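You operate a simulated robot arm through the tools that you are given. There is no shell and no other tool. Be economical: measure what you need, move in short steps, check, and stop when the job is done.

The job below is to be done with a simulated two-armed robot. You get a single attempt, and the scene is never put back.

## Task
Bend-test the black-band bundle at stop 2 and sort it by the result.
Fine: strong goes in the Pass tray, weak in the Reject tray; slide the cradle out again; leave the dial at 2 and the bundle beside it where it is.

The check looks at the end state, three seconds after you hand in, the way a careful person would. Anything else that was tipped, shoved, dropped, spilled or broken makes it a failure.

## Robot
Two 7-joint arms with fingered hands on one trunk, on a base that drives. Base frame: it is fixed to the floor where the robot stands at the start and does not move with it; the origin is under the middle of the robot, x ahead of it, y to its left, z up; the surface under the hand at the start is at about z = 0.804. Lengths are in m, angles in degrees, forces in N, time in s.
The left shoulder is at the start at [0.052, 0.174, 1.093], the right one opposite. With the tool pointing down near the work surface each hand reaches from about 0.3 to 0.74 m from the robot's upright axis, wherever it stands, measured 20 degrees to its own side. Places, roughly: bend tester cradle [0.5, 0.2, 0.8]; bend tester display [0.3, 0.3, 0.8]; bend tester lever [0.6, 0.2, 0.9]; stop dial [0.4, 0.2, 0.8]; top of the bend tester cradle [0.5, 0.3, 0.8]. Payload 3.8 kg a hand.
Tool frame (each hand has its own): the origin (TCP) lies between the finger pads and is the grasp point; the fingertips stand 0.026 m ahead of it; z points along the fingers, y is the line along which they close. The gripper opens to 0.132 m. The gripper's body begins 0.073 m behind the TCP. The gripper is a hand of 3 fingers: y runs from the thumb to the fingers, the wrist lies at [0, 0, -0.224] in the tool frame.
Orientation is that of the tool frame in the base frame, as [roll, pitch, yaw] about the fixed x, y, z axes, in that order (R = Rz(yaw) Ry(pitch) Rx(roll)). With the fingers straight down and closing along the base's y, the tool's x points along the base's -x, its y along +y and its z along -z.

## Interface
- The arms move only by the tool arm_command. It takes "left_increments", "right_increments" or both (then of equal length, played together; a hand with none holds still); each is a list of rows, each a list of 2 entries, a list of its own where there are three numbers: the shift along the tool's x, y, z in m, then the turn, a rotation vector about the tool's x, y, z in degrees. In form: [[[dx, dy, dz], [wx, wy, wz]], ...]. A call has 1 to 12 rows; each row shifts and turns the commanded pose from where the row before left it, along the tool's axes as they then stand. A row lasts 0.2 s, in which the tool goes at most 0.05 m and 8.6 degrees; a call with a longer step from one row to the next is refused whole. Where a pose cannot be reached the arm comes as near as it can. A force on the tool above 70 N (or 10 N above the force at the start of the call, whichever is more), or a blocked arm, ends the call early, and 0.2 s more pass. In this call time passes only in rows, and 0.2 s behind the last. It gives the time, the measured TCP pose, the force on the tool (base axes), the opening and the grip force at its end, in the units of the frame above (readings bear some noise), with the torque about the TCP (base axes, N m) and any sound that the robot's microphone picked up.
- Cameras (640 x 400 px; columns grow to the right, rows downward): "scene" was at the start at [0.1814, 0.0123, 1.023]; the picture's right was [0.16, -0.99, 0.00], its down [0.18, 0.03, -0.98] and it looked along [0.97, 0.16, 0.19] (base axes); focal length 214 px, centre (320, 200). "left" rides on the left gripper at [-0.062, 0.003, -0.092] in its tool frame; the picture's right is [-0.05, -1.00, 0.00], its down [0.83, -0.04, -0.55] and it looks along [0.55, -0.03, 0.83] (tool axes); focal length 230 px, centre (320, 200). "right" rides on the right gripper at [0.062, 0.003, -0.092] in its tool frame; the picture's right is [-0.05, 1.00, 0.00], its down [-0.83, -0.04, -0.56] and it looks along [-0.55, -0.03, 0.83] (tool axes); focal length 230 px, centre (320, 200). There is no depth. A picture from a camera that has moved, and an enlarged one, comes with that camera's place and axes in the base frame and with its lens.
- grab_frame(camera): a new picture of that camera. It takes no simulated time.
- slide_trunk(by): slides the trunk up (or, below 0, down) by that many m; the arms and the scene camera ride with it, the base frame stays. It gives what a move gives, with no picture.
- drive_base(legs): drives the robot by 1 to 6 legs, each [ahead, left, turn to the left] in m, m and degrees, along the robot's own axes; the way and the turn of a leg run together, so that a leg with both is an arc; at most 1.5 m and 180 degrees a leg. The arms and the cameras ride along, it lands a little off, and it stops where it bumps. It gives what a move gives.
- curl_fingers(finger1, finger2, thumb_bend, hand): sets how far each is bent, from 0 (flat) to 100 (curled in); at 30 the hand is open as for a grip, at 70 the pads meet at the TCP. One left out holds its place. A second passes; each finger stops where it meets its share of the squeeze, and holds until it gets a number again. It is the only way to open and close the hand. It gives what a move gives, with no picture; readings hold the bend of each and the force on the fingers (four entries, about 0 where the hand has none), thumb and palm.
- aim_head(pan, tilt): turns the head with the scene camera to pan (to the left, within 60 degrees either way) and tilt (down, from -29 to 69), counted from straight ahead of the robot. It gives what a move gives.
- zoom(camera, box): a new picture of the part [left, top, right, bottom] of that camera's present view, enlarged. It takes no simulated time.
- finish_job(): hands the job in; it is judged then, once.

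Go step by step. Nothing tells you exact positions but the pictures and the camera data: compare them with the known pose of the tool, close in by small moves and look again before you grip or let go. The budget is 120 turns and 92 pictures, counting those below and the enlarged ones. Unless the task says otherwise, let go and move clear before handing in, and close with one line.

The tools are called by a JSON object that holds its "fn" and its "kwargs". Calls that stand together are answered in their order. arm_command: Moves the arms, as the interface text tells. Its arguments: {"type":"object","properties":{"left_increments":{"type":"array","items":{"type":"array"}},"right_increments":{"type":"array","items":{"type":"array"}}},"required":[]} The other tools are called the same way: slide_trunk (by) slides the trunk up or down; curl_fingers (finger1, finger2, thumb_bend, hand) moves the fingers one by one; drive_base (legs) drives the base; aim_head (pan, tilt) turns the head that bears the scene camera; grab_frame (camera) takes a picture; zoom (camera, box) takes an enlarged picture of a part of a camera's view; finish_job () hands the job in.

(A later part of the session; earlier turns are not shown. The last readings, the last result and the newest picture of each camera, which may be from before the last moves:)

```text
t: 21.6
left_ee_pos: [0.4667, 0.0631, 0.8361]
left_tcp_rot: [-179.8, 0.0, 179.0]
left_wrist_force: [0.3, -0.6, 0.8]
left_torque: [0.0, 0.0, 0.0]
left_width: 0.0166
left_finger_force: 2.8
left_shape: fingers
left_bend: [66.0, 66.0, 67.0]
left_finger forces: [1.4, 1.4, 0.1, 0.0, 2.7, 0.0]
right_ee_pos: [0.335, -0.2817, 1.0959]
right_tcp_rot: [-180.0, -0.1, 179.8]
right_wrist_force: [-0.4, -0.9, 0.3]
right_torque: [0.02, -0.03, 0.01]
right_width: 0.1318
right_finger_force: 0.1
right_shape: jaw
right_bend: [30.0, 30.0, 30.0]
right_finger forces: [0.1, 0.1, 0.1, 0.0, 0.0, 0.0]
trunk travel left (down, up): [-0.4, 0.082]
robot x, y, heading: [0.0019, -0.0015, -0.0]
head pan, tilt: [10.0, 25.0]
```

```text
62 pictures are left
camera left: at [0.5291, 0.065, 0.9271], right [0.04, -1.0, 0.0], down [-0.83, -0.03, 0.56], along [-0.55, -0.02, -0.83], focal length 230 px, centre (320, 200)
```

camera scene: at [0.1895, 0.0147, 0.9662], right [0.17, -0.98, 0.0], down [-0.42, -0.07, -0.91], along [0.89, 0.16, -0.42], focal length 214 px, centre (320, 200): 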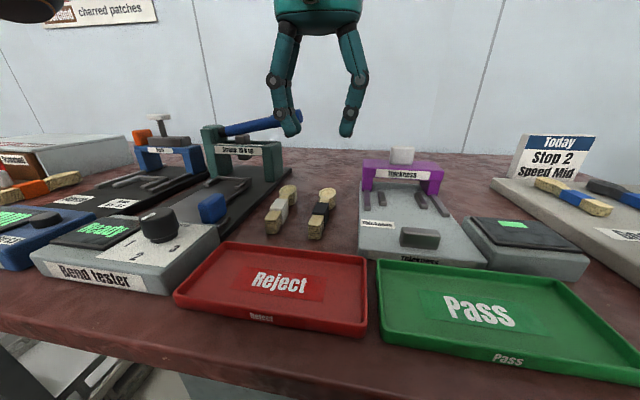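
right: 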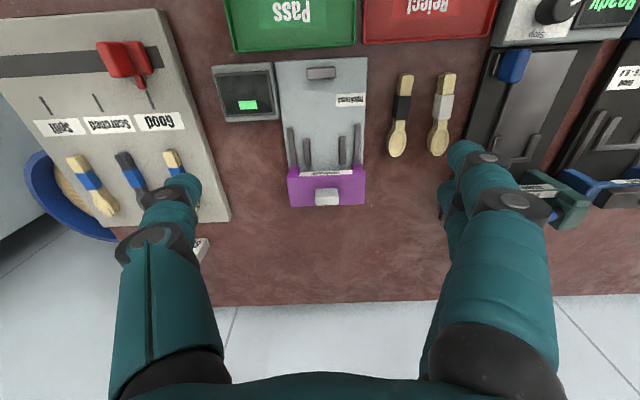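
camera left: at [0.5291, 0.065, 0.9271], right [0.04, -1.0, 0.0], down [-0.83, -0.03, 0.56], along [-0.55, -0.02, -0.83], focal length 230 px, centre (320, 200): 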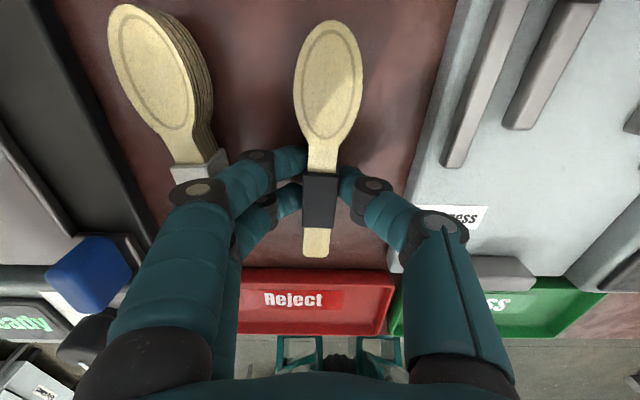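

Good grip on the band. Squeeze more and lift.

{"fn": "curl_fingers", "kwargs": {"hand": "left", "finger1": 73, "finger2": 73, "thumb_bend": 73}}

{"fn": "arm_command", "kwargs": {"left_increments": [[[0, 0, -0.01], [0, 0, 0]], [[0, 0, -0.03], [0, 0, 0]], [[0, 0, -0.03], [0, 0, 0]]]}}

{"fn": "grab_frame", "kwargs": {"camera": "left"}}

{"fn": "grab_frame", "kwargs": {"camera": "scene"}}

```text
t: 22.6
left_ee_pos: [0.4656, 0.0628, 0.8355]
left_tcp_rot: [-179.8, 0.0, 179.0]
left_wrist_force: [0.1, 0.2, 0.5]
left_torque: [0.03, -0.04, -0.02]
left_width: 0.015
left_finger_force: 10.9
left_shape: fingers
left_bend: [70.0, 70.0, 68.0]
left_finger forces: [5.3, 5.6, 0.0, 0.0, 11.0, 0.1]
right_ee_pos: [0.3348, -0.2812, 1.0969]
right_tcp_rot: [179.9, 0.0, 179.8]
right_wrist_force: [-0.1, -0.6, 0.3]
right_torque: [0.03, 0.05, -0.04]
right_width: 0.1322
right_finger_force: 0.2
right_shape: jaw
right_bend: [30.0, 30.0, 30.0]
right_finger forces: [0.1, 0.0, 0.0, 0.0, 0.1, 0.0]
trunk travel left (down, up): [-0.4, 0.082]
robot x, y, heading: [0.0015, -0.0012, 0.0]
head pan, tilt: [10.0, 25.0]
```

```text
t: 23.4
left_ee_pos: [0.4651, 0.0634, 0.9053]
left_tcp_rot: [-179.7, 0.0, 179.0]
left_wrist_force: [0.2, -0.8, 0.1]
left_torque: [-0.02, 0.01, 0.0]
left_width: 0.0148
left_finger_force: 11.4
left_shape: fingers
left_bend: [70.0, 70.0, 68.0]
left_finger forces: [5.4, 5.6, 0.0, 0.0, 11.1, 0.1]
right_ee_pos: [0.3344, -0.2821, 1.0968]
right_tcp_rot: [-179.9, 0.1, 180.0]
right_wrist_force: [-1.2, -0.8, 0.1]
right_torque: [-0.01, -0.01, 0.01]
right_width: 0.1318
right_finger_force: 0.0
right_shape: jaw
right_bend: [30.0, 30.0, 30.0]
right_finger forces: [0.0, 0.0, 0.1, 0.0, 0.1, 0.1]
trunk travel left (down, up): [-0.4, 0.082]
robot x, y, heading: [-0.0008, 0.0017, 0.1]
head pan, tilt: [10.0, 25.0]
```

```text
61 pictures are left
camera left: at [0.5266, 0.0662, 0.9971], right [0.04, -1.0, 0.0], down [-0.83, -0.03, 0.56], along [-0.55, -0.02, -0.83], focal length 230 px, centre (320, 200)
```

left: 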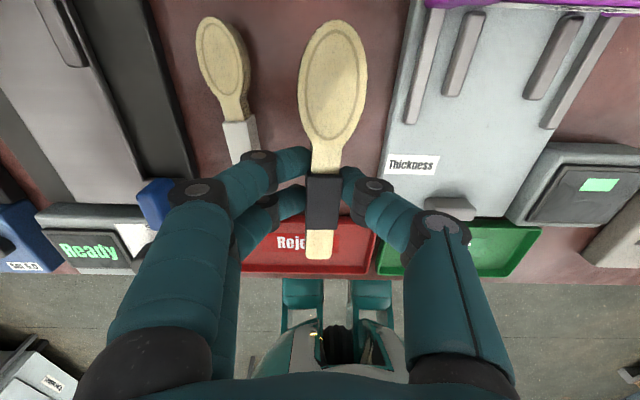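

```text
60 pictures are left
camera scene: at [0.1894, 0.0145, 0.9663], right [0.17, -0.98, 0.0], down [-0.42, -0.07, -0.91], along [0.89, 0.16, -0.42], focal length 214 px, centre (320, 200)
```

scene: 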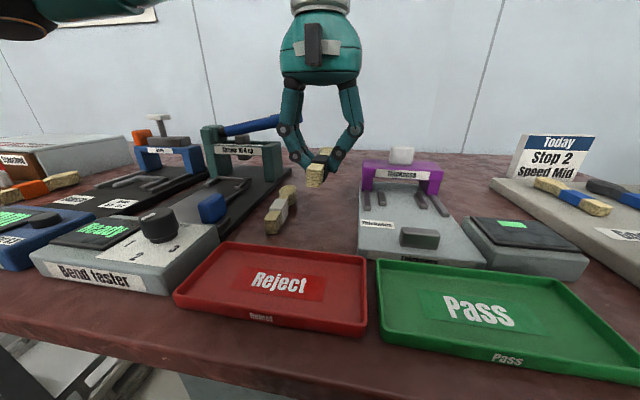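

Bundle is held straight. Carry it to above the cradle at y≈0.25.

{"fn": "arm_command", "kwargs": {"left_increments": [[[0, 0, -0.035], [0, 0, 0]], [[0.0006, 0.0374, 0], [0, 0, 0]], [[0.0006, 0.0374, 0], [0, 0, 0]], [[0.0006, 0.0374, 0], [0, 0, 0]], [[0.0006, 0.0374, 0], [0, 0, 0]], [[0.0006, 0.0374, 0], [0, 0, 0]]]}}

{"fn": "aim_head", "kwargs": {"pan": 30, "tilt": 25}}

{"fn": "grab_frame", "kwargs": {"camera": "left"}}

{"fn": "grab_frame", "kwargs": {"camera": "scene"}}

```text
t: 24.9
left_ee_pos: [0.464, 0.2511, 0.9397]
left_tcp_rot: [-179.8, 0.0, 178.9]
left_wrist_force: [0.1, 1.0, -1.5]
left_torque: [0.01, -0.01, 0.0]
left_width: 0.0151
left_finger_force: 11.3
left_shape: fingers
left_bend: [71.0, 71.0, 68.0]
left_finger forces: [5.4, 5.5, 0.0, 0.0, 10.9, 0.0]
right_ee_pos: [0.3342, -0.28, 1.0971]
right_tcp_rot: [180.0, 0.0, 179.9]
right_wrist_force: [0.1, -0.5, 0.4]
right_torque: [-0.01, 0.01, -0.01]
right_width: 0.1316
right_finger_force: 0.0
right_shape: jaw
right_bend: [30.0, 30.0, 30.0]
right_finger forces: [0.1, 0.0, 0.0, 0.0, 0.0, 0.0]
trunk travel left (down, up): [-0.4, 0.082]
robot x, y, heading: [-0.0046, 0.003, -0.1]
head pan, tilt: [10.0, 25.0]
```

```text
t: 25.7
left_ee_pos: [0.4648, 0.2499, 0.9405]
left_tcp_rot: [-179.8, 0.0, 179.0]
left_wrist_force: [0.0, 0.8, 0.4]
left_torque: [0.0, 0.02, -0.02]
left_width: 0.0151
left_finger_force: 11.7
left_shape: fingers
left_bend: [71.0, 71.0, 68.0]
left_finger forces: [5.4, 5.6, 0.0, 0.0, 10.8, 0.1]
right_ee_pos: [0.3353, -0.2811, 1.0963]
right_tcp_rot: [179.9, 0.0, 179.8]
right_wrist_force: [-0.3, 0.0, 0.8]
right_torque: [0.01, 0.02, 0.01]
right_width: 0.1317
right_finger_force: 0.0
right_shape: jaw
right_bend: [30.0, 30.0, 30.0]
right_finger forces: [0.0, 0.0, 0.0, 0.1, 0.1, 0.0]
trunk travel left (down, up): [-0.4, 0.082]
robot x, y, heading: [0.0009, -0.0025, -0.0]
head pan, tilt: [30.0, 25.0]
```

```text
59 pictures are left
camera left: at [0.5276, 0.253, 1.0315], right [0.04, -1.0, 0.0], down [-0.83, -0.03, 0.56], along [-0.55, -0.02, -0.83], focal length 230 px, centre (320, 200)
```

left: 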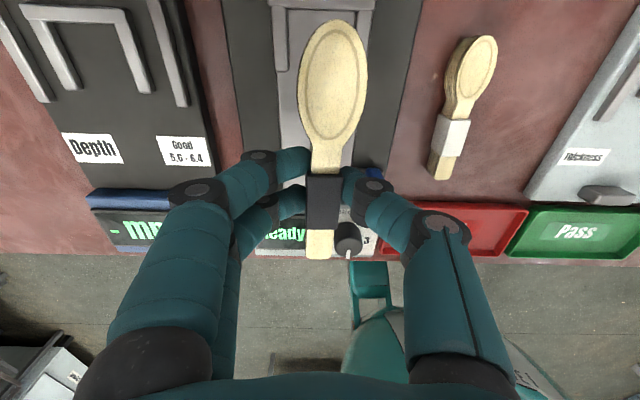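

```text
58 pictures are left
camera scene: at [0.1786, 0.0447, 0.9663], right [0.5, -0.87, 0.0], down [-0.37, -0.21, -0.91], along [0.79, 0.45, -0.42], focal length 214 px, centre (320, 200)
```

scene: 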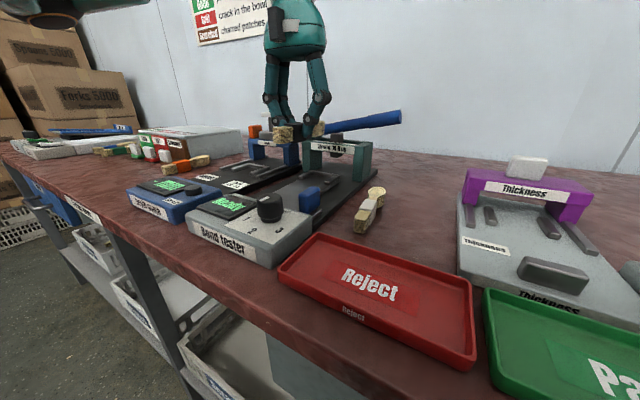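

The nest centre is at y≈0.252, its back bar at x≈0.549; the bundle's bowl tip is at 0.535. I'll shift +8 mm x, +2.5 mm y and lower to just above the sled.

{"fn": "arm_command", "kwargs": {"left_increments": [[[-0.008, 0.0025, 0.02], [0, 0, 0]], [[0, 0, 0.025], [0, 0, 0]], [[0, 0, 0.02], [0, 0, 0]]]}}

{"fn": "grab_frame", "kwargs": {"camera": "left"}}

{"fn": "zoom", "kwargs": {"camera": "scene", "box": [220, 90, 400, 230]}}

```text
t: 26.5
left_ee_pos: [0.4742, 0.2515, 0.8725]
left_tcp_rot: [-179.8, -0.1, 178.9]
left_wrist_force: [0.0, -0.6, 0.4]
left_torque: [0.0, 0.03, -0.01]
left_width: 0.0151
left_finger_force: 10.9
left_shape: fingers
left_bend: [71.0, 71.0, 68.0]
left_finger forces: [5.5, 5.6, 0.0, 0.1, 10.9, 0.0]
right_ee_pos: [0.3348, -0.2811, 1.0957]
right_tcp_rot: [179.9, -0.1, 179.9]
right_wrist_force: [0.0, -0.1, -0.8]
right_torque: [-0.03, -0.01, 0.02]
right_width: 0.1318
right_finger_force: 0.0
right_shape: jaw
right_bend: [30.0, 30.0, 30.0]
right_finger forces: [0.0, 0.1, 0.0, 0.0, 0.0, 0.0]
trunk travel left (down, up): [-0.4, 0.082]
robot x, y, heading: [0.0015, 0.0012, -0.1]
head pan, tilt: [30.0, 25.0]
```

```text
57 pictures are left
camera left: at [0.5368, 0.255, 0.9653], right [0.04, -1.0, 0.0], down [-0.83, -0.03, 0.55], along [-0.55, -0.02, -0.83], focal length 230 px, centre (320, 200)
```

left: 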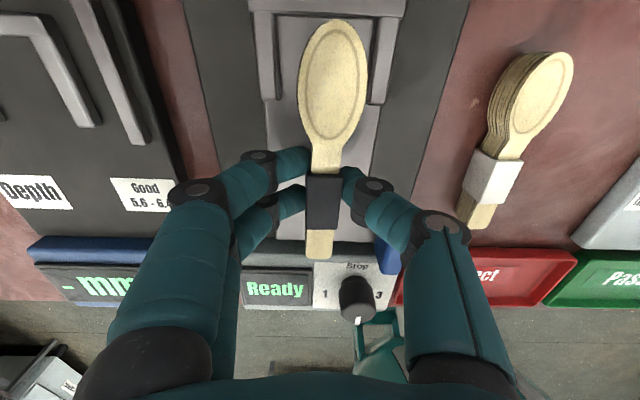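

```text
2.86 times, centred on (310, 160) of scene
camera zoom: at [0.1787, 0.0449, 0.9662], right [0.5, -0.87, 0.0], down [-0.37, -0.21, -0.91], along [0.78, 0.45, -0.42], focal length 613 px, centre (349, 314)
```

zoom: 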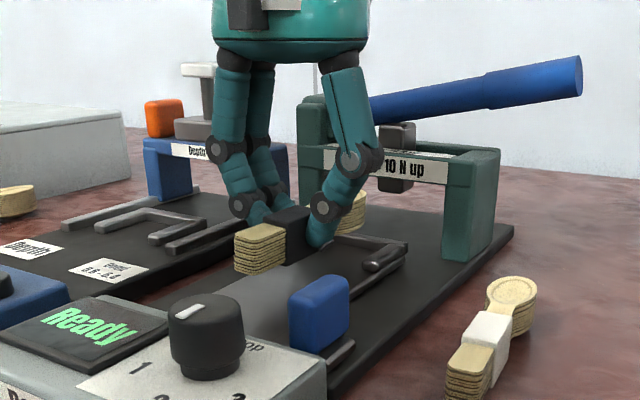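

Aligned over the nest. Lowering gently.

{"fn": "arm_command", "kwargs": {"left_increments": [[[0, 0.001, 0.006], [0, 0, 0]], [[0, 0, 0.005], [0, 0, 0]], [[0, 0, 0.003], [0, 0, 0]]]}}

{"fn": "zoom", "kwargs": {"camera": "scene", "box": [220, 90, 400, 230]}}

```text
t: 27.3
left_ee_pos: [0.4744, 0.2521, 0.859]
left_tcp_rot: [-179.9, -0.1, 179.0]
left_wrist_force: [0.1, 0.3, 0.0]
left_torque: [0.03, -0.01, 0.0]
left_width: 0.0149
left_finger_force: 10.7
left_shape: fingers
left_bend: [71.0, 71.0, 68.0]
left_finger forces: [5.3, 5.6, 0.0, 0.0, 10.8, 0.0]
right_ee_pos: [0.3357, -0.2813, 1.0963]
right_tcp_rot: [-180.0, 0.2, 179.9]
right_wrist_force: [-0.1, 0.2, 0.4]
right_torque: [0.02, 0.01, -0.01]
right_width: 0.1319
right_finger_force: 0.0
right_shape: jaw
right_bend: [30.0, 30.0, 30.0]
right_finger forces: [0.1, 0.1, 0.0, 0.0, 0.0, 0.1]
trunk travel left (down, up): [-0.4, 0.082]
robot x, y, heading: [0.0018, -0.0015, -0.1]
head pan, tilt: [30.0, 25.0]
```

```text
2.86 times, centred on (310, 160) of scene
camera zoom: at [0.1786, 0.0448, 0.9663], right [0.5, -0.87, 0.0], down [-0.37, -0.21, -0.91], along [0.78, 0.45, -0.42], focal length 613 px, centre (349, 314)
```

zoom: 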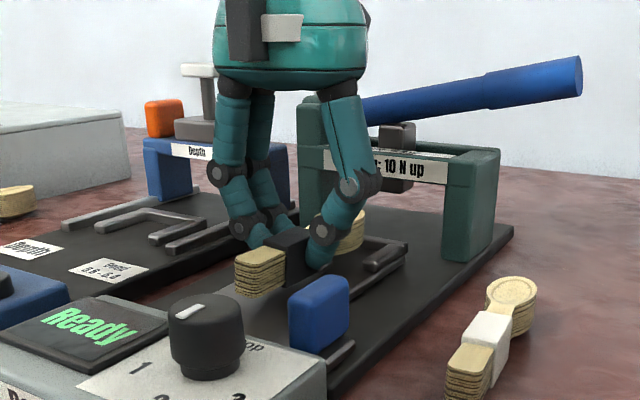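

{"fn": "arm_command", "kwargs": {"left_increments": [[[0, 0, 0.003], [0, 0, 0]], [[0, 0, 0.003], [0, 0, 0]]]}}

{"fn": "arm_command", "kwargs": {"left_increments": [[[0, 0, 0.002], [0, 0, 0]], [[0, 0, 0.002], [0, 0, 0]]]}}

{"fn": "zoom", "kwargs": {"camera": "scene", "box": [220, 90, 400, 230]}}

```text
t: 27.9
left_ee_pos: [0.4743, 0.2531, 0.8548]
left_tcp_rot: [-179.8, 0.1, 179.2]
left_wrist_force: [0.3, 0.8, 3.9]
left_torque: [-0.05, -0.02, -0.01]
left_width: 0.0149
left_finger_force: 12.1
left_shape: fingers
left_bend: [71.0, 71.0, 68.0]
left_finger forces: [5.9, 6.0, 0.0, 0.0, 11.2, 0.1]
right_ee_pos: [0.3336, -0.2814, 1.0958]
right_tcp_rot: [180.0, 0.0, 179.9]
right_wrist_force: [-0.5, -0.2, 0.4]
right_torque: [0.01, -0.03, -0.01]
right_width: 0.1322
right_finger_force: 0.1
right_shape: jaw
right_bend: [30.0, 30.0, 30.0]
right_finger forces: [0.0, 0.0, 0.0, 0.0, 0.1, 0.0]
trunk travel left (down, up): [-0.4, 0.082]
robot x, y, heading: [-0.0001, -0.0016, -0.0]
head pan, tilt: [30.0, 25.0]
```

```text
t: 28.5
left_ee_pos: [0.4736, 0.2509, 0.8531]
left_tcp_rot: [-179.9, 0.4, 179.1]
left_wrist_force: [-0.2, 4.4, 20.5]
left_torque: [0.07, -0.04, -0.01]
left_width: 0.0146
left_finger_force: 15.4
left_shape: fingers
left_bend: [71.0, 71.0, 69.0]
left_finger forces: [8.5, 8.6, 0.0, 0.0, 13.6, 0.0]
right_ee_pos: [0.3335, -0.2815, 1.0968]
right_tcp_rot: [180.0, 0.1, 179.9]
right_wrist_force: [0.4, -0.4, 0.6]
right_torque: [0.0, 0.0, 0.01]
right_width: 0.1319
right_finger_force: 0.2
right_shape: jaw
right_bend: [30.0, 30.0, 30.0]
right_finger forces: [0.0, 0.0, 0.0, 0.1, 0.1, 0.0]
trunk travel left (down, up): [-0.4, 0.082]
robot x, y, heading: [0.0002, -0.0027, -0.0]
head pan, tilt: [30.0, 25.0]
```

```text
2.86 times, centred on (310, 160) of scene
camera zoom: at [0.1777, 0.0446, 0.9668], right [0.5, -0.87, 0.0], down [-0.37, -0.21, -0.91], along [0.79, 0.45, -0.42], focal length 613 px, centre (349, 314)
```

zoom: 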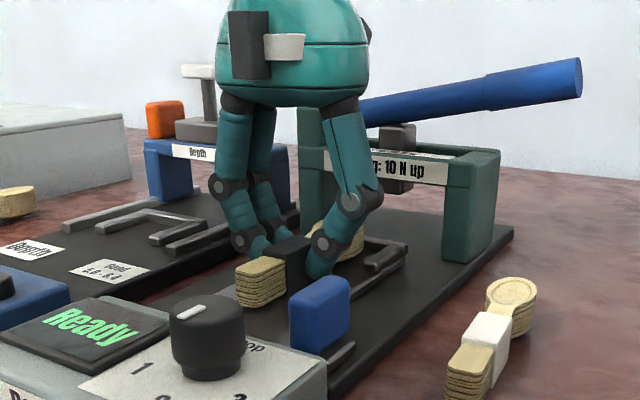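

The bundle rests on the sled. Relieve the pressure, push nothing, and open moderately.

{"fn": "arm_command", "kwargs": {"left_increments": [[[0, 0, -0.003], [0, 0, 0]]]}}

{"fn": "curl_fingers", "kwargs": {"hand": "left", "finger1": 56, "finger2": 56, "thumb_bend": 56}}

{"fn": "grab_frame", "kwargs": {"camera": "left"}}

```text
t: 28.9
left_ee_pos: [0.4732, 0.2527, 0.8536]
left_tcp_rot: [-179.9, 0.0, 179.1]
left_wrist_force: [3.1, 4.1, 12.4]
left_torque: [0.07, -0.05, -0.03]
left_width: 0.0145
left_finger_force: 14.8
left_shape: fingers
left_bend: [71.0, 71.0, 69.0]
left_finger forces: [8.1, 7.9, 0.0, 0.0, 12.2, 0.0]
right_ee_pos: [0.3358, -0.2811, 1.0953]
right_tcp_rot: [180.0, 0.1, 179.8]
right_wrist_force: [0.7, 0.2, 0.2]
right_torque: [-0.01, 0.03, -0.03]
right_width: 0.1321
right_finger_force: 0.0
right_shape: jaw
right_bend: [30.0, 30.0, 30.0]
right_finger forces: [0.0, 0.1, 0.2, 0.0, 0.0, 0.1]
trunk travel left (down, up): [-0.4, 0.082]
robot x, y, heading: [-0.0026, 0.0007, -0.2]
head pan, tilt: [30.0, 25.0]
```

```text
t: 29.9
left_ee_pos: [0.4718, 0.2514, 0.8539]
left_tcp_rot: [-179.9, 0.1, 179.1]
left_wrist_force: [-0.9, -1.0, 12.5]
left_torque: [-0.11, 0.02, -0.01]
left_width: 0.0418
left_finger_force: 5.5
left_shape: fingers
left_bend: [58.0, 58.0, 57.0]
left_finger forces: [2.4, 2.5, 0.0, 0.0, 7.0, 0.0]
right_ee_pos: [0.3337, -0.281, 1.0964]
right_tcp_rot: [179.9, 0.1, 179.9]
right_wrist_force: [-0.9, -0.3, -1.2]
right_torque: [0.01, -0.01, 0.0]
right_width: 0.1321
right_finger_force: 0.0
right_shape: jaw
right_bend: [30.0, 30.0, 30.0]
right_finger forces: [0.0, 0.0, 0.0, 0.0, 0.1, 0.0]
trunk travel left (down, up): [-0.4, 0.082]
robot x, y, heading: [0.0051, -0.0, -0.2]
head pan, tilt: [30.0, 25.0]
```

```text
53 pictures are left
camera left: at [0.5357, 0.254, 0.9455], right [0.04, -1.0, 0.0], down [-0.83, -0.03, 0.55], along [-0.55, -0.02, -0.83], focal length 230 px, centre (320, 200)
```

left: 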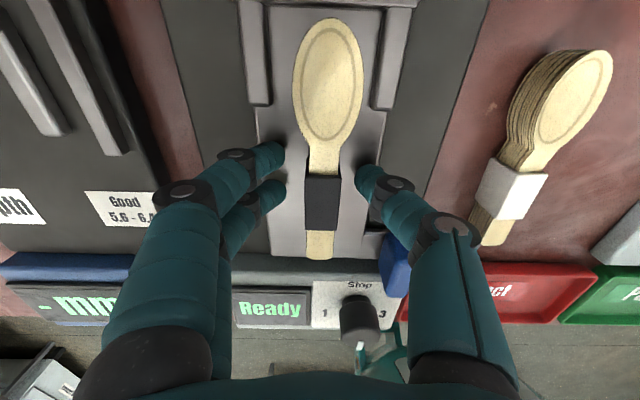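

The bundle sits in the nest. Raise clear and move to view the blue sled handle.

{"fn": "arm_command", "kwargs": {"left_increments": [[[0, 0, -0.02], [0, 0, 0]], [[0, 0, -0.03], [0, 0, 0]], [[0.01, -0.015, -0.04], [0, 0, 0]], [[0.02, -0.02, -0.02], [0, 0, 0]], [[0.02, -0.02, -0.0], [0, 0, 0]]]}}

{"fn": "grab_frame", "kwargs": {"camera": "left"}}

{"fn": "zoom", "kwargs": {"camera": "scene", "box": [220, 90, 400, 230]}}

```text
t: 31.1
left_ee_pos: [0.4199, 0.1994, 0.9632]
left_tcp_rot: [-179.9, 0.0, 179.0]
left_wrist_force: [0.3, -0.5, -0.3]
left_torque: [0.03, 0.02, -0.03]
left_width: 0.0471
left_finger_force: 0.0
left_shape: fingers
left_bend: [56.0, 56.0, 56.0]
left_finger forces: [0.0, 0.1, 0.1, 0.1, 0.0, 0.0]
right_ee_pos: [0.3347, -0.2819, 1.0957]
right_tcp_rot: [-180.0, 0.0, 180.0]
right_wrist_force: [0.6, -1.1, 0.6]
right_torque: [0.01, -0.01, -0.04]
right_width: 0.1318
right_finger_force: 0.1
right_shape: jaw
right_bend: [30.0, 30.0, 30.0]
right_finger forces: [0.1, 0.0, 0.1, 0.0, 0.0, 0.0]
trunk travel left (down, up): [-0.4, 0.082]
robot x, y, heading: [-0.0013, -0.0008, -0.1]
head pan, tilt: [30.0, 25.0]
```

```text
52 pictures are left
camera left: at [0.4837, 0.2014, 1.0544], right [0.04, -1.0, 0.0], down [-0.83, -0.03, 0.56], along [-0.56, -0.02, -0.83], focal length 230 px, centre (320, 200)
```

left: 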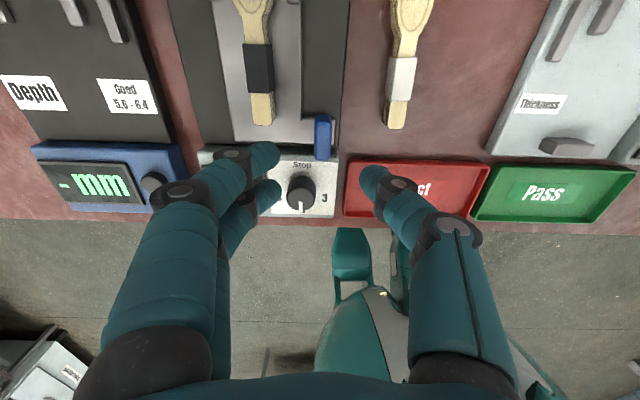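

```text
2.86 times, centred on (310, 160) of scene
camera zoom: at [0.1785, 0.0446, 0.9663], right [0.5, -0.87, 0.0], down [-0.37, -0.21, -0.91], along [0.78, 0.45, -0.42], focal length 613 px, centre (349, 314)
```

zoom: 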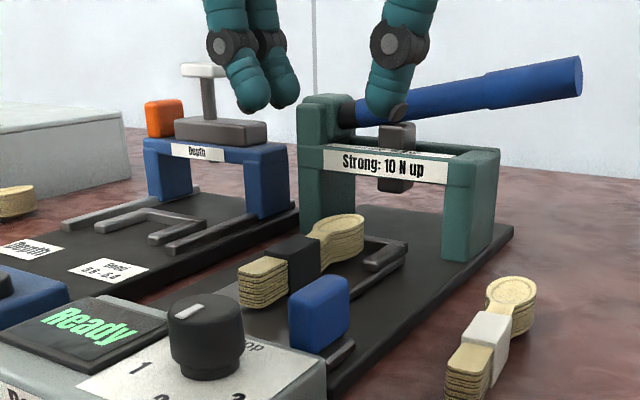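

The handle is at about (0.411, 0.196), top z≈0.853. Lower over it, thumb and fingers on either side.

{"fn": "arm_command", "kwargs": {"left_increments": [[[0.005, -0.004, 0.04], [0, 0, 0]], [[0, 0, 0.035], [0, 0, 0]], [[0, 0, 0.017], [0, 0, 0]]]}}

{"fn": "grab_frame", "kwargs": {"camera": "left"}}

{"fn": "zoom", "kwargs": {"camera": "scene", "box": [220, 90, 400, 230]}}

```text
t: 31.9
left_ee_pos: [0.4175, 0.194, 0.8715]
left_tcp_rot: [-179.8, 0.0, 179.1]
left_wrist_force: [0.0, -0.7, 0.1]
left_torque: [-0.02, -0.04, 0.01]
left_width: 0.0473
left_finger_force: 0.1
left_shape: fingers
left_bend: [56.0, 56.0, 56.0]
left_finger forces: [0.1, 0.0, 0.0, 0.1, 0.1, 0.0]
right_ee_pos: [0.3347, -0.2809, 1.0966]
right_tcp_rot: [179.9, 0.1, 180.0]
right_wrist_force: [0.0, 0.3, 0.6]
right_torque: [0.0, -0.02, 0.01]
right_width: 0.1318
right_finger_force: 0.1
right_shape: jaw
right_bend: [30.0, 30.0, 30.0]
right_finger forces: [0.1, 0.0, 0.0, 0.1, 0.1, 0.1]
trunk travel left (down, up): [-0.4, 0.082]
robot x, y, heading: [-0.0028, -0.0019, 0.3]
head pan, tilt: [30.0, 25.0]
```

```text
50 pictures are left
camera left: at [0.4799, 0.1973, 0.9628], right [0.03, -1.0, 0.0], down [-0.83, -0.03, 0.56], along [-0.55, -0.02, -0.83], focal length 230 px, centre (320, 200)
```

left: 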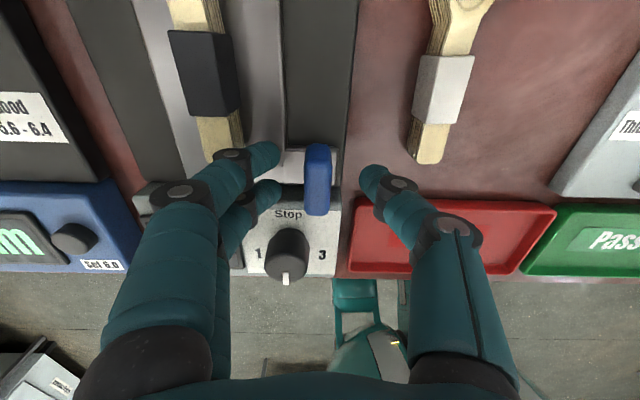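

```text
2.86 times, centred on (310, 160) of scene
camera zoom: at [0.1786, 0.0448, 0.9663], right [0.5, -0.87, 0.0], down [-0.37, -0.21, -0.91], along [0.78, 0.45, -0.42], focal length 613 px, centre (349, 314)
```

zoom: 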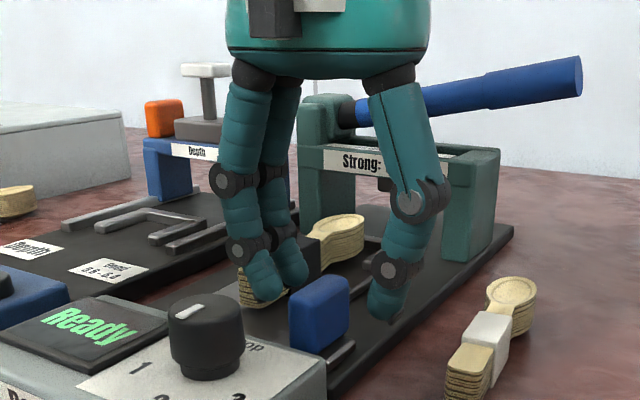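

Fingers straddle the handle, clear of the bundle. Lower 13 mm and close on the handle.

{"fn": "arm_command", "kwargs": {"left_increments": [[[0.003, 0.001, 0.007], [0, 0, 0]], [[0, 0, 0.006], [0, 0, 0]]]}}

{"fn": "curl_fingers", "kwargs": {"hand": "left", "finger1": 72, "finger2": 72, "thumb_bend": 72}}

{"fn": "grab_frame", "kwargs": {"camera": "left"}}

```text
t: 32.5
left_ee_pos: [0.4154, 0.1961, 0.8571]
left_tcp_rot: [-179.9, 0.0, 179.0]
left_wrist_force: [-0.5, -0.2, 0.8]
left_torque: [-0.01, -0.01, 0.02]
left_width: 0.0471
left_finger_force: 0.1
left_shape: fingers
left_bend: [56.0, 56.0, 56.0]
left_finger forces: [0.1, 0.0, 0.1, 0.1, 0.0, 0.1]
right_ee_pos: [0.3346, -0.2802, 1.096]
right_tcp_rot: [-180.0, 0.0, 179.8]
right_wrist_force: [0.9, 0.8, 0.3]
right_torque: [0.0, 0.01, 0.0]
right_width: 0.1319
right_finger_force: 0.0
right_shape: jaw
right_bend: [30.0, 30.0, 30.0]
right_finger forces: [0.0, 0.0, 0.0, 0.1, 0.0, 0.0]
trunk travel left (down, up): [-0.4, 0.082]
robot x, y, heading: [-0.0001, -0.0012, 0.1]
head pan, tilt: [30.0, 25.0]
```

```text
t: 33.5
left_ee_pos: [0.4138, 0.1965, 0.8588]
left_tcp_rot: [-180.0, 0.0, 178.9]
left_wrist_force: [0.7, 1.6, -5.3]
left_torque: [0.02, 0.0, 0.02]
left_width: 0.016
left_finger_force: 8.5
left_shape: fingers
left_bend: [68.0, 68.0, 68.0]
left_finger forces: [4.7, 4.6, 0.0, 0.0, 7.6, 0.1]
right_ee_pos: [0.3345, -0.2811, 1.0963]
right_tcp_rot: [-180.0, -0.1, 179.9]
right_wrist_force: [-1.2, 0.1, 0.0]
right_torque: [-0.02, 0.03, -0.02]
right_width: 0.1318
right_finger_force: 0.1
right_shape: jaw
right_bend: [30.0, 30.0, 30.0]
right_finger forces: [0.1, 0.0, 0.1, 0.0, 0.0, 0.1]
trunk travel left (down, up): [-0.4, 0.082]
robot x, y, heading: [-0.0001, 0.0011, -0.0]
head pan, tilt: [30.0, 25.0]
```

```text
48 pictures are left
camera left: at [0.4775, 0.1988, 0.9491], right [0.04, -1.0, 0.0], down [-0.83, -0.03, 0.56], along [-0.56, -0.02, -0.83], focal length 230 px, centre (320, 200)
```

left: 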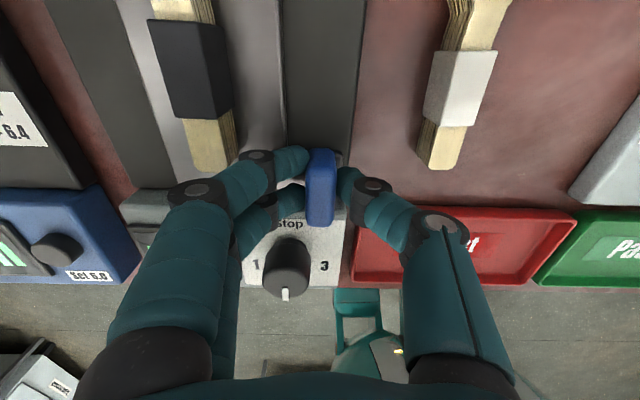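

The hand's camera would reach the lever if I push upright, so I'll open, lean the hand back 25°, and regrip.

{"fn": "curl_fingers", "kwargs": {"hand": "left", "finger1": 57, "finger2": 57, "thumb_bend": 57}}

{"fn": "arm_command", "kwargs": {"left_increments": [[[0, 0, -0.005], [0, 0, 0]], [[0, 0, 0], [0, -8.4, 0]], [[0, 0, 0], [0, -8.4, 0]], [[0, 0, 0], [0, -8.4, 0]]]}}

{"fn": "curl_fingers", "kwargs": {"hand": "left", "finger1": 73, "finger2": 73, "thumb_bend": 73}}

{"fn": "zoom", "kwargs": {"camera": "scene", "box": [200, 60, 420, 230]}}

{"fn": "grab_frame", "kwargs": {"camera": "left"}}

```text
t: 34.5
left_ee_pos: [0.4151, 0.1951, 0.8575]
left_tcp_rot: [-179.7, 0.0, 179.0]
left_wrist_force: [-0.3, 0.2, -0.3]
left_torque: [0.02, -0.02, 0.0]
left_width: 0.0473
left_finger_force: 0.1
left_shape: fingers
left_bend: [56.0, 56.0, 56.0]
left_finger forces: [0.0, 0.0, 0.0, 0.0, 0.0, 0.0]
right_ee_pos: [0.3347, -0.2821, 1.0971]
right_tcp_rot: [180.0, 0.0, 180.0]
right_wrist_force: [-0.7, -0.5, 0.0]
right_torque: [0.03, -0.01, -0.04]
right_width: 0.1319
right_finger_force: 0.1
right_shape: jaw
right_bend: [30.0, 30.0, 30.0]
right_finger forces: [0.0, 0.0, 0.1, 0.0, 0.1, 0.0]
trunk travel left (down, up): [-0.4, 0.082]
robot x, y, heading: [0.0023, 0.0027, 0.0]
head pan, tilt: [30.0, 25.0]
```

```text
t: 35.5
left_ee_pos: [0.4132, 0.197, 0.8645]
left_tcp_rot: [-179.8, 25.3, 179.1]
left_wrist_force: [-0.7, 0.4, 0.0]
left_torque: [0.02, 0.01, 0.01]
left_width: 0.0471
left_finger_force: 0.1
left_shape: fingers
left_bend: [56.0, 56.0, 56.0]
left_finger forces: [0.0, 0.0, 0.0, 0.1, 0.0, 0.0]
right_ee_pos: [0.3343, -0.2796, 1.0967]
right_tcp_rot: [179.9, 0.0, 180.0]
right_wrist_force: [-0.5, 0.2, -0.7]
right_torque: [0.02, 0.01, 0.0]
right_width: 0.132
right_finger_force: 0.0
right_shape: jaw
right_bend: [30.0, 30.0, 30.0]
right_finger forces: [0.1, 0.0, 0.0, 0.0, 0.1, 0.1]
trunk travel left (down, up): [-0.4, 0.082]
robot x, y, heading: [0.0026, -0.0003, 0.2]
head pan, tilt: [30.0, 25.0]
```

```text
t: 36.5
left_ee_pos: [0.4152, 0.1972, 0.8639]
left_tcp_rot: [-179.8, 25.1, 179.2]
left_wrist_force: [2.3, -0.1, -5.4]
left_torque: [-0.04, 0.01, -0.07]
left_width: 0.0136
left_finger_force: 9.3
left_shape: fingers
left_bend: [70.0, 70.0, 68.0]
left_finger forces: [4.8, 5.3, 0.1, 0.0, 9.8, 0.0]
right_ee_pos: [0.3355, -0.2823, 1.0954]
right_tcp_rot: [-180.0, 0.1, 179.9]
right_wrist_force: [0.0, -0.7, -0.2]
right_torque: [0.0, 0.0, 0.01]
right_width: 0.1322
right_finger_force: 0.0
right_shape: jaw
right_bend: [30.0, 30.0, 30.0]
right_finger forces: [0.0, 0.0, 0.0, 0.0, 0.0, 0.1]
trunk travel left (down, up): [-0.4, 0.082]
robot x, y, heading: [-0.0011, -0.0005, -0.1]
head pan, tilt: [30.0, 25.0]
```

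```text
2.35 times, centred on (310, 145) of scene
camera zoom: at [0.179, 0.0449, 0.9662], right [0.5, -0.87, 0.0], down [-0.37, -0.21, -0.91], along [0.78, 0.45, -0.42], focal length 505 px, centre (344, 329)
```

zoom: 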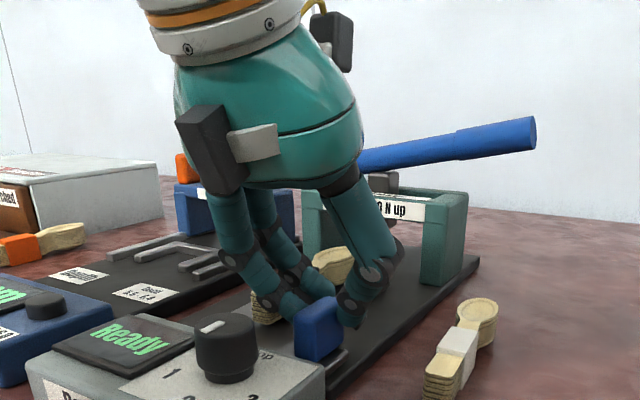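

```text
46 pictures are left
camera left: at [0.4321, 0.2, 0.9722], right [0.03, -1.0, 0.02], down [-0.99, -0.03, 0.15], along [-0.15, -0.03, -0.99], focal length 230 px, centre (320, 200)
```

left: 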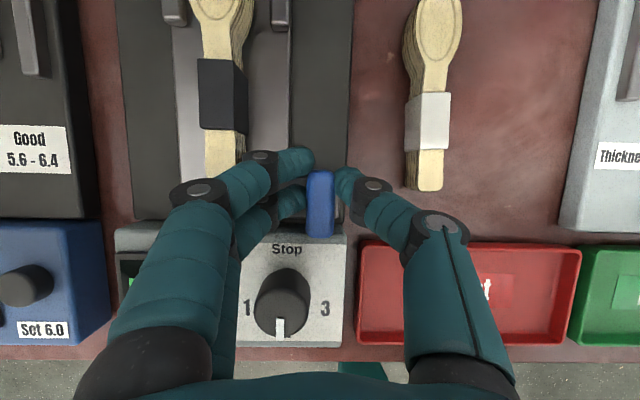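

Gripped with the hand leaned back. Push the sled in 5 cm first.

{"fn": "arm_command", "kwargs": {"left_increments": [[[-0.0091, 0.0002, 0.0042], [0, 0, 0]], [[-0.0181, 0.0003, 0.0085], [0, 0, 0]], [[-0.0181, 0.0003, 0.0085], [0, 0, 0]]]}}

{"fn": "zoom", "kwargs": {"camera": "scene", "box": [200, 60, 420, 230]}}

{"fn": "grab_frame", "kwargs": {"camera": "left"}}

```text
t: 37.3
left_ee_pos: [0.4642, 0.1963, 0.8629]
left_tcp_rot: [-179.8, 25.1, 179.1]
left_wrist_force: [-1.2, 2.8, -4.3]
left_torque: [0.03, 0.04, -0.03]
left_width: 0.0131
left_finger_force: 9.1
left_shape: fingers
left_bend: [71.0, 70.0, 69.0]
left_finger forces: [4.9, 6.2, 0.0, 0.1, 8.1, 0.0]
right_ee_pos: [0.3355, -0.28, 1.0971]
right_tcp_rot: [-180.0, 0.0, 179.9]
right_wrist_force: [-0.6, -0.5, -0.2]
right_torque: [0.01, 0.0, 0.02]
right_width: 0.1319
right_finger_force: 0.1
right_shape: jaw
right_bend: [30.0, 30.0, 30.0]
right_finger forces: [0.0, 0.0, 0.1, 0.0, 0.0, 0.0]
trunk travel left (down, up): [-0.4, 0.082]
robot x, y, heading: [-0.0028, -0.0013, 0.1]
head pan, tilt: [30.0, 25.0]
```

```text
2.35 times, centred on (310, 145) of scene
camera zoom: at [0.179, 0.0451, 0.9662], right [0.5, -0.87, 0.0], down [-0.37, -0.21, -0.91], along [0.78, 0.45, -0.42], focal length 505 px, centre (344, 329)
```

zoom: 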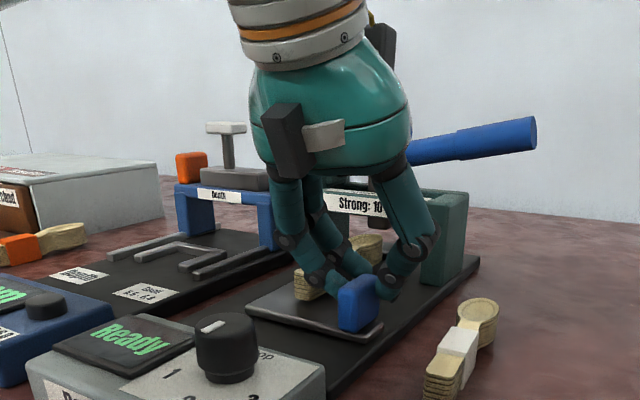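

```text
44 pictures are left
camera left: at [0.4822, 0.1992, 0.972], right [0.03, -1.0, 0.02], down [-0.99, -0.03, 0.15], along [-0.15, -0.03, -0.99], focal length 230 px, centre (320, 200)
```

left: 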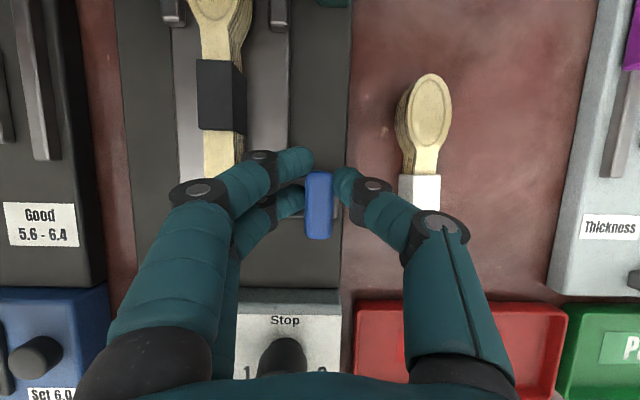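

The sled slides smoothly with the bundle. Continue another 5 cm in small rows.

{"fn": "arm_command", "kwargs": {"left_increments": [[[-0.0181, 0.0003, 0.0085], [0, 0, 0]], [[-0.0181, 0.0003, 0.0085], [0, 0, 0]], [[-0.0091, 0.0002, 0.0042], [0, 0, 0]]]}}

{"fn": "zoom", "kwargs": {"camera": "scene", "box": [220, 60, 420, 220]}}

{"fn": "grab_frame", "kwargs": {"camera": "left"}}

```text
t: 38.1
left_ee_pos: [0.5136, 0.1956, 0.8652]
left_tcp_rot: [-179.9, 25.1, 179.1]
left_wrist_force: [-0.8, 3.7, -9.7]
left_torque: [0.08, 0.09, -0.02]
left_width: 0.0134
left_finger_force: 9.8
left_shape: fingers
left_bend: [71.0, 70.0, 69.0]
left_finger forces: [4.8, 6.3, 0.0, 0.0, 7.0, 0.0]
right_ee_pos: [0.3357, -0.281, 1.0958]
right_tcp_rot: [180.0, 0.0, 179.9]
right_wrist_force: [-0.6, -0.1, -1.1]
right_torque: [0.02, 0.03, -0.04]
right_width: 0.1319
right_finger_force: 0.0
right_shape: jaw
right_bend: [30.0, 30.0, 30.0]
right_finger forces: [0.0, 0.0, 0.1, 0.0, 0.1, 0.0]
trunk travel left (down, up): [-0.4, 0.082]
robot x, y, heading: [0.0004, -0.0019, -0.1]
head pan, tilt: [30.0, 25.0]
```

```text
2.50 times, centred on (320, 140) of scene
camera zoom: at [0.1792, 0.0453, 0.966], right [0.5, -0.87, 0.0], down [-0.37, -0.21, -0.91], along [0.78, 0.45, -0.42], focal length 536 px, centre (320, 350)
```

zoom: 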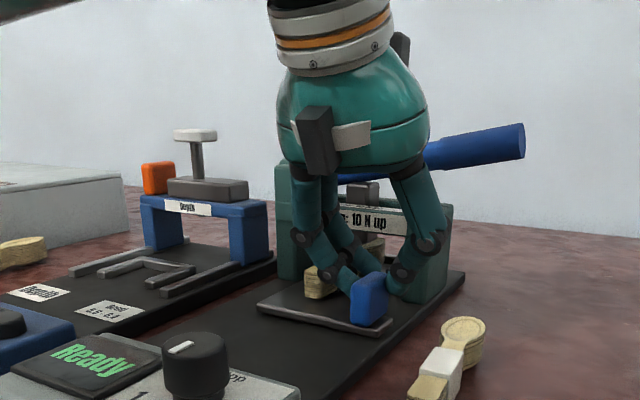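

```text
42 pictures are left
camera left: at [0.5322, 0.1987, 0.9726], right [0.03, -1.0, 0.02], down [-0.99, -0.03, 0.15], along [-0.15, -0.03, -0.99], focal length 230 px, centre (320, 200)
```

left: 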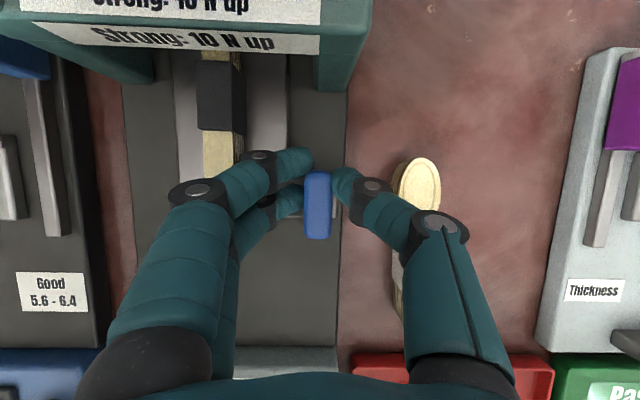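

Still sliding freely; the post ahead is at x≈0.578 while fingertips are at ≈0.545. Push 2 cm more in small rows watching force.

{"fn": "arm_command", "kwargs": {"left_increments": [[[-0.0072, 0.0001, 0.0034], [0, 0, 0]], [[-0.0072, 0.0001, 0.0034], [0, 0, 0]], [[-0.0036, 0.0001, 0.0017], [0, 0, 0]]]}}

{"fn": "zoom", "kwargs": {"camera": "scene", "box": [220, 60, 420, 220]}}

{"fn": "grab_frame", "kwargs": {"camera": "left"}}

```text
t: 38.9
left_ee_pos: [0.5351, 0.1951, 0.8639]
left_tcp_rot: [-179.9, 25.2, 179.1]
left_wrist_force: [-0.6, 4.8, -8.1]
left_torque: [0.05, 0.08, 0.0]
left_width: 0.0132
left_finger_force: 8.7
left_shape: fingers
left_bend: [71.0, 70.0, 69.0]
left_finger forces: [5.2, 6.5, 0.1, 0.0, 6.8, 0.0]
right_ee_pos: [0.3364, -0.281, 1.0949]
right_tcp_rot: [-180.0, -0.1, 179.9]
right_wrist_force: [-0.2, 0.9, 0.2]
right_torque: [0.02, 0.01, -0.01]
right_width: 0.1318
right_finger_force: 0.0
right_shape: jaw
right_bend: [30.0, 30.0, 30.0]
right_finger forces: [0.0, 0.1, 0.0, 0.0, 0.1, 0.0]
trunk travel left (down, up): [-0.4, 0.082]
robot x, y, heading: [-0.0037, 0.001, 0.1]
head pan, tilt: [30.0, 25.0]
```

```text
2.50 times, centred on (320, 140) of scene
camera zoom: at [0.1788, 0.0453, 0.9662], right [0.5, -0.87, 0.0], down [-0.37, -0.21, -0.91], along [0.78, 0.45, -0.42], focal length 536 px, centre (320, 350)
```

zoom: 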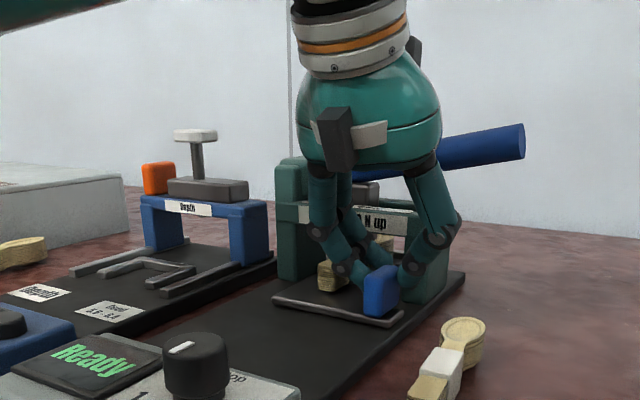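

```text
40 pictures are left
camera left: at [0.5526, 0.1985, 0.9725], right [0.03, -1.0, 0.03], down [-0.99, -0.03, 0.15], along [-0.15, -0.03, -0.99], focal length 230 px, centre (320, 200)
```

left: 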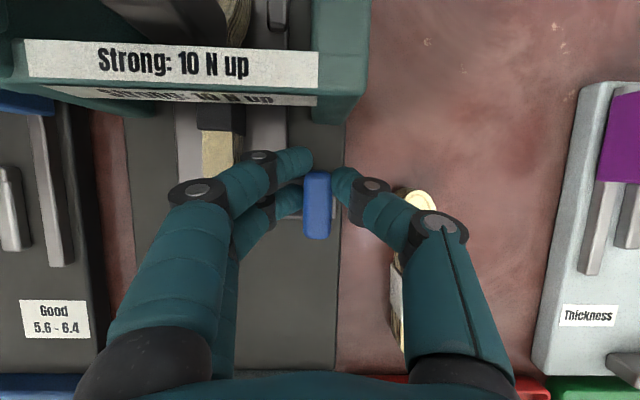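

No end stop yet; continue 12 mm gently.

{"fn": "arm_command", "kwargs": {"left_increments": [[[-0.0036, 0.0001, 0.0017], [0, 0, 0]], [[-0.0036, 0.0001, 0.0017], [0, 0, 0]], [[-0.0036, 0.0001, 0.0017], [0, 0, 0]]]}}

{"fn": "grab_frame", "kwargs": {"camera": "left"}}

```text
t: 39.7
left_ee_pos: [0.5466, 0.1943, 0.8645]
left_tcp_rot: [-179.8, 25.3, 179.2]
left_wrist_force: [-3.3, 3.7, 0.1]
left_torque: [0.12, 0.06, 0.05]
left_width: 0.0022
left_finger_force: 5.3
left_shape: fingers
left_bend: [73.0, 71.0, 71.0]
left_finger forces: [0.1, 7.1, 0.0, 0.0, 4.5, 0.1]
right_ee_pos: [0.3346, -0.2809, 1.096]
right_tcp_rot: [179.9, 0.0, 179.9]
right_wrist_force: [-0.2, -0.4, 0.8]
right_torque: [-0.01, 0.03, -0.03]
right_width: 0.1318
right_finger_force: 0.1
right_shape: jaw
right_bend: [30.0, 30.0, 30.0]
right_finger forces: [0.0, 0.0, 0.0, 0.0, 0.1, 0.1]
trunk travel left (down, up): [-0.4, 0.082]
robot x, y, heading: [-0.0025, 0.0014, 0.0]
head pan, tilt: [30.0, 25.0]
```

```text
39 pictures are left
camera left: at [0.565, 0.1983, 0.9742], right [0.03, -1.0, 0.03], down [-0.99, -0.03, 0.14], along [-0.14, -0.03, -0.99], focal length 230 px, centre (320, 200)
```

left: 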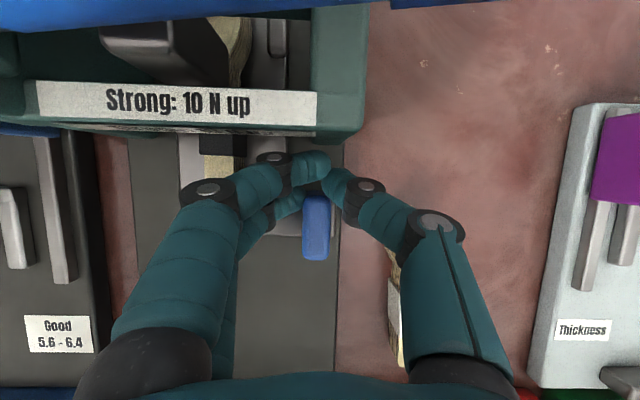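

The sled stopped and my fingers slipped forward off the handle — likely the end stop. Lift straight up, back off, and look.

{"fn": "arm_command", "kwargs": {"left_increments": [[[-0.0063, 0, -0.0136], [0, 0, 0]], [[-0.0063, 0, -0.0136], [0, 0, 0]], [[0, 0, -0.04], [0, 0, 0]], [[0, 0, -0.04], [0, 0, 0]], [[0.04, 0, 0.01], [0, 0, 0]], [[0.045, 0, 0.015], [0, 0, 0]]]}}

{"fn": "zoom", "kwargs": {"camera": "scene", "box": [220, 60, 420, 220]}}

{"fn": "grab_frame", "kwargs": {"camera": "left"}}

```text
t: 41.1
left_ee_pos: [0.4409, 0.1963, 0.9075]
left_tcp_rot: [-179.8, 25.2, 179.0]
left_wrist_force: [-0.3, -0.2, 0.5]
left_torque: [0.02, -0.02, -0.04]
left_width: 0.0
left_finger_force: 0.1
left_shape: fingers
left_bend: [73.0, 72.0, 72.0]
left_finger forces: [0.0, 0.0, 0.0, 0.1, 0.1, 0.0]
right_ee_pos: [0.3339, -0.2805, 1.0963]
right_tcp_rot: [180.0, 0.0, 179.9]
right_wrist_force: [-0.9, 0.4, -0.3]
right_torque: [0.0, -0.02, -0.02]
right_width: 0.1321
right_finger_force: 0.1
right_shape: jaw
right_bend: [30.0, 30.0, 30.0]
right_finger forces: [0.1, 0.1, 0.0, 0.0, 0.1, 0.1]
trunk travel left (down, up): [-0.4, 0.082]
robot x, y, heading: [-0.001, -0.0016, 0.0]
head pan, tilt: [30.0, 25.0]
```

```text
2.50 times, centred on (320, 140) of scene
camera zoom: at [0.1782, 0.045, 0.9663], right [0.5, -0.87, 0.0], down [-0.37, -0.21, -0.91], along [0.79, 0.45, -0.42], focal length 536 px, centre (320, 350)
```

zoom: 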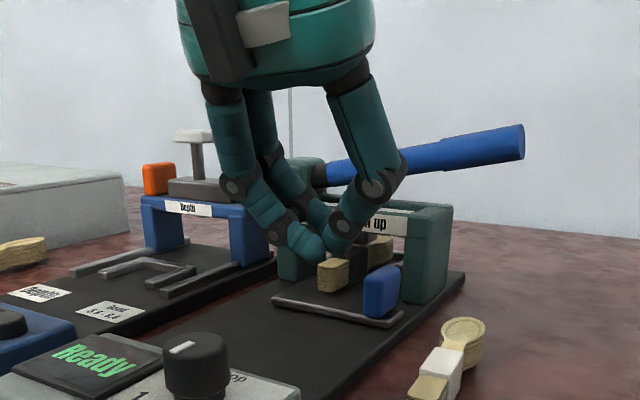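

```text
37 pictures are left
camera left: at [0.4591, 0.2, 1.0161], right [0.03, -1.0, 0.02], down [-0.99, -0.03, 0.15], along [-0.15, -0.03, -0.99], focal length 230 px, centre (320, 200)
```

left: 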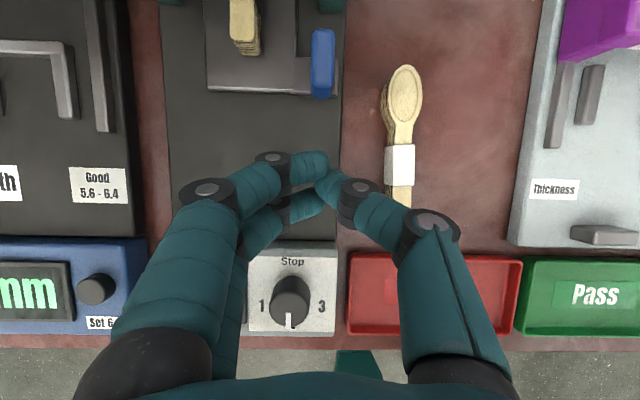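

The handle moved in about 11 cm. I'll push its rear face with closed fingers to confirm it's against the end stop.

{"fn": "arm_command", "kwargs": {"left_increments": [[[0.019, 0, 0.041], [0, 0, 0]], [[-0.0181, 0.0003, 0.0085], [0, 0, 0]], [[-0.0091, 0.0001, 0.0042], [0, 0, 0]], [[-0.0045, 0.0001, 0.0021], [0, 0, 0]], [[-0.0045, 0.0001, 0.0021], [0, 0, 0]]]}}

{"fn": "grab_frame", "kwargs": {"camera": "left"}}

```text
t: 42.3
left_ee_pos: [0.4851, 0.1962, 0.8611]
left_tcp_rot: [-179.9, 25.2, 179.2]
left_wrist_force: [-1.5, 0.1, 0.5]
left_torque: [-0.01, 0.0, 0.0]
left_width: 0.0
left_finger_force: 1.4
left_shape: fingers
left_bend: [73.0, 72.0, 72.0]
left_finger forces: [2.6, 0.1, 0.0, 0.0, 0.0, 0.0]
right_ee_pos: [0.3339, -0.2815, 1.0965]
right_tcp_rot: [180.0, -0.1, 179.9]
right_wrist_force: [0.6, 0.1, 0.7]
right_torque: [0.02, 0.0, 0.01]
right_width: 0.1316
right_finger_force: 0.0
right_shape: jaw
right_bend: [30.0, 30.0, 30.0]
right_finger forces: [0.1, 0.1, 0.1, 0.1, 0.0, 0.1]
trunk travel left (down, up): [-0.4, 0.082]
robot x, y, heading: [-0.0016, -0.0014, -0.2]
head pan, tilt: [30.0, 25.0]
```

```text
36 pictures are left
camera left: at [0.5033, 0.1999, 0.9705], right [0.03, -1.0, 0.02], down [-0.99, -0.03, 0.15], along [-0.15, -0.03, -0.99], focal length 230 px, centre (320, 200)
```

left: 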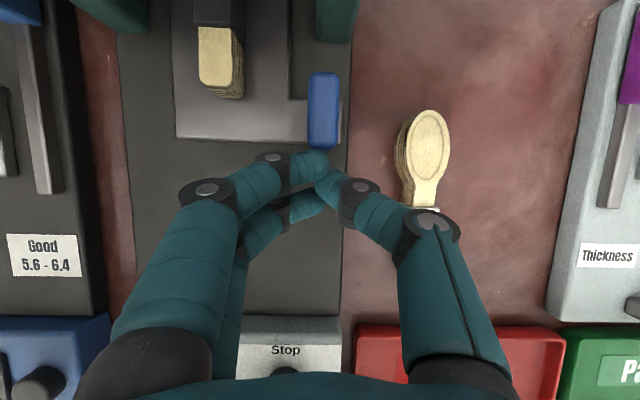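

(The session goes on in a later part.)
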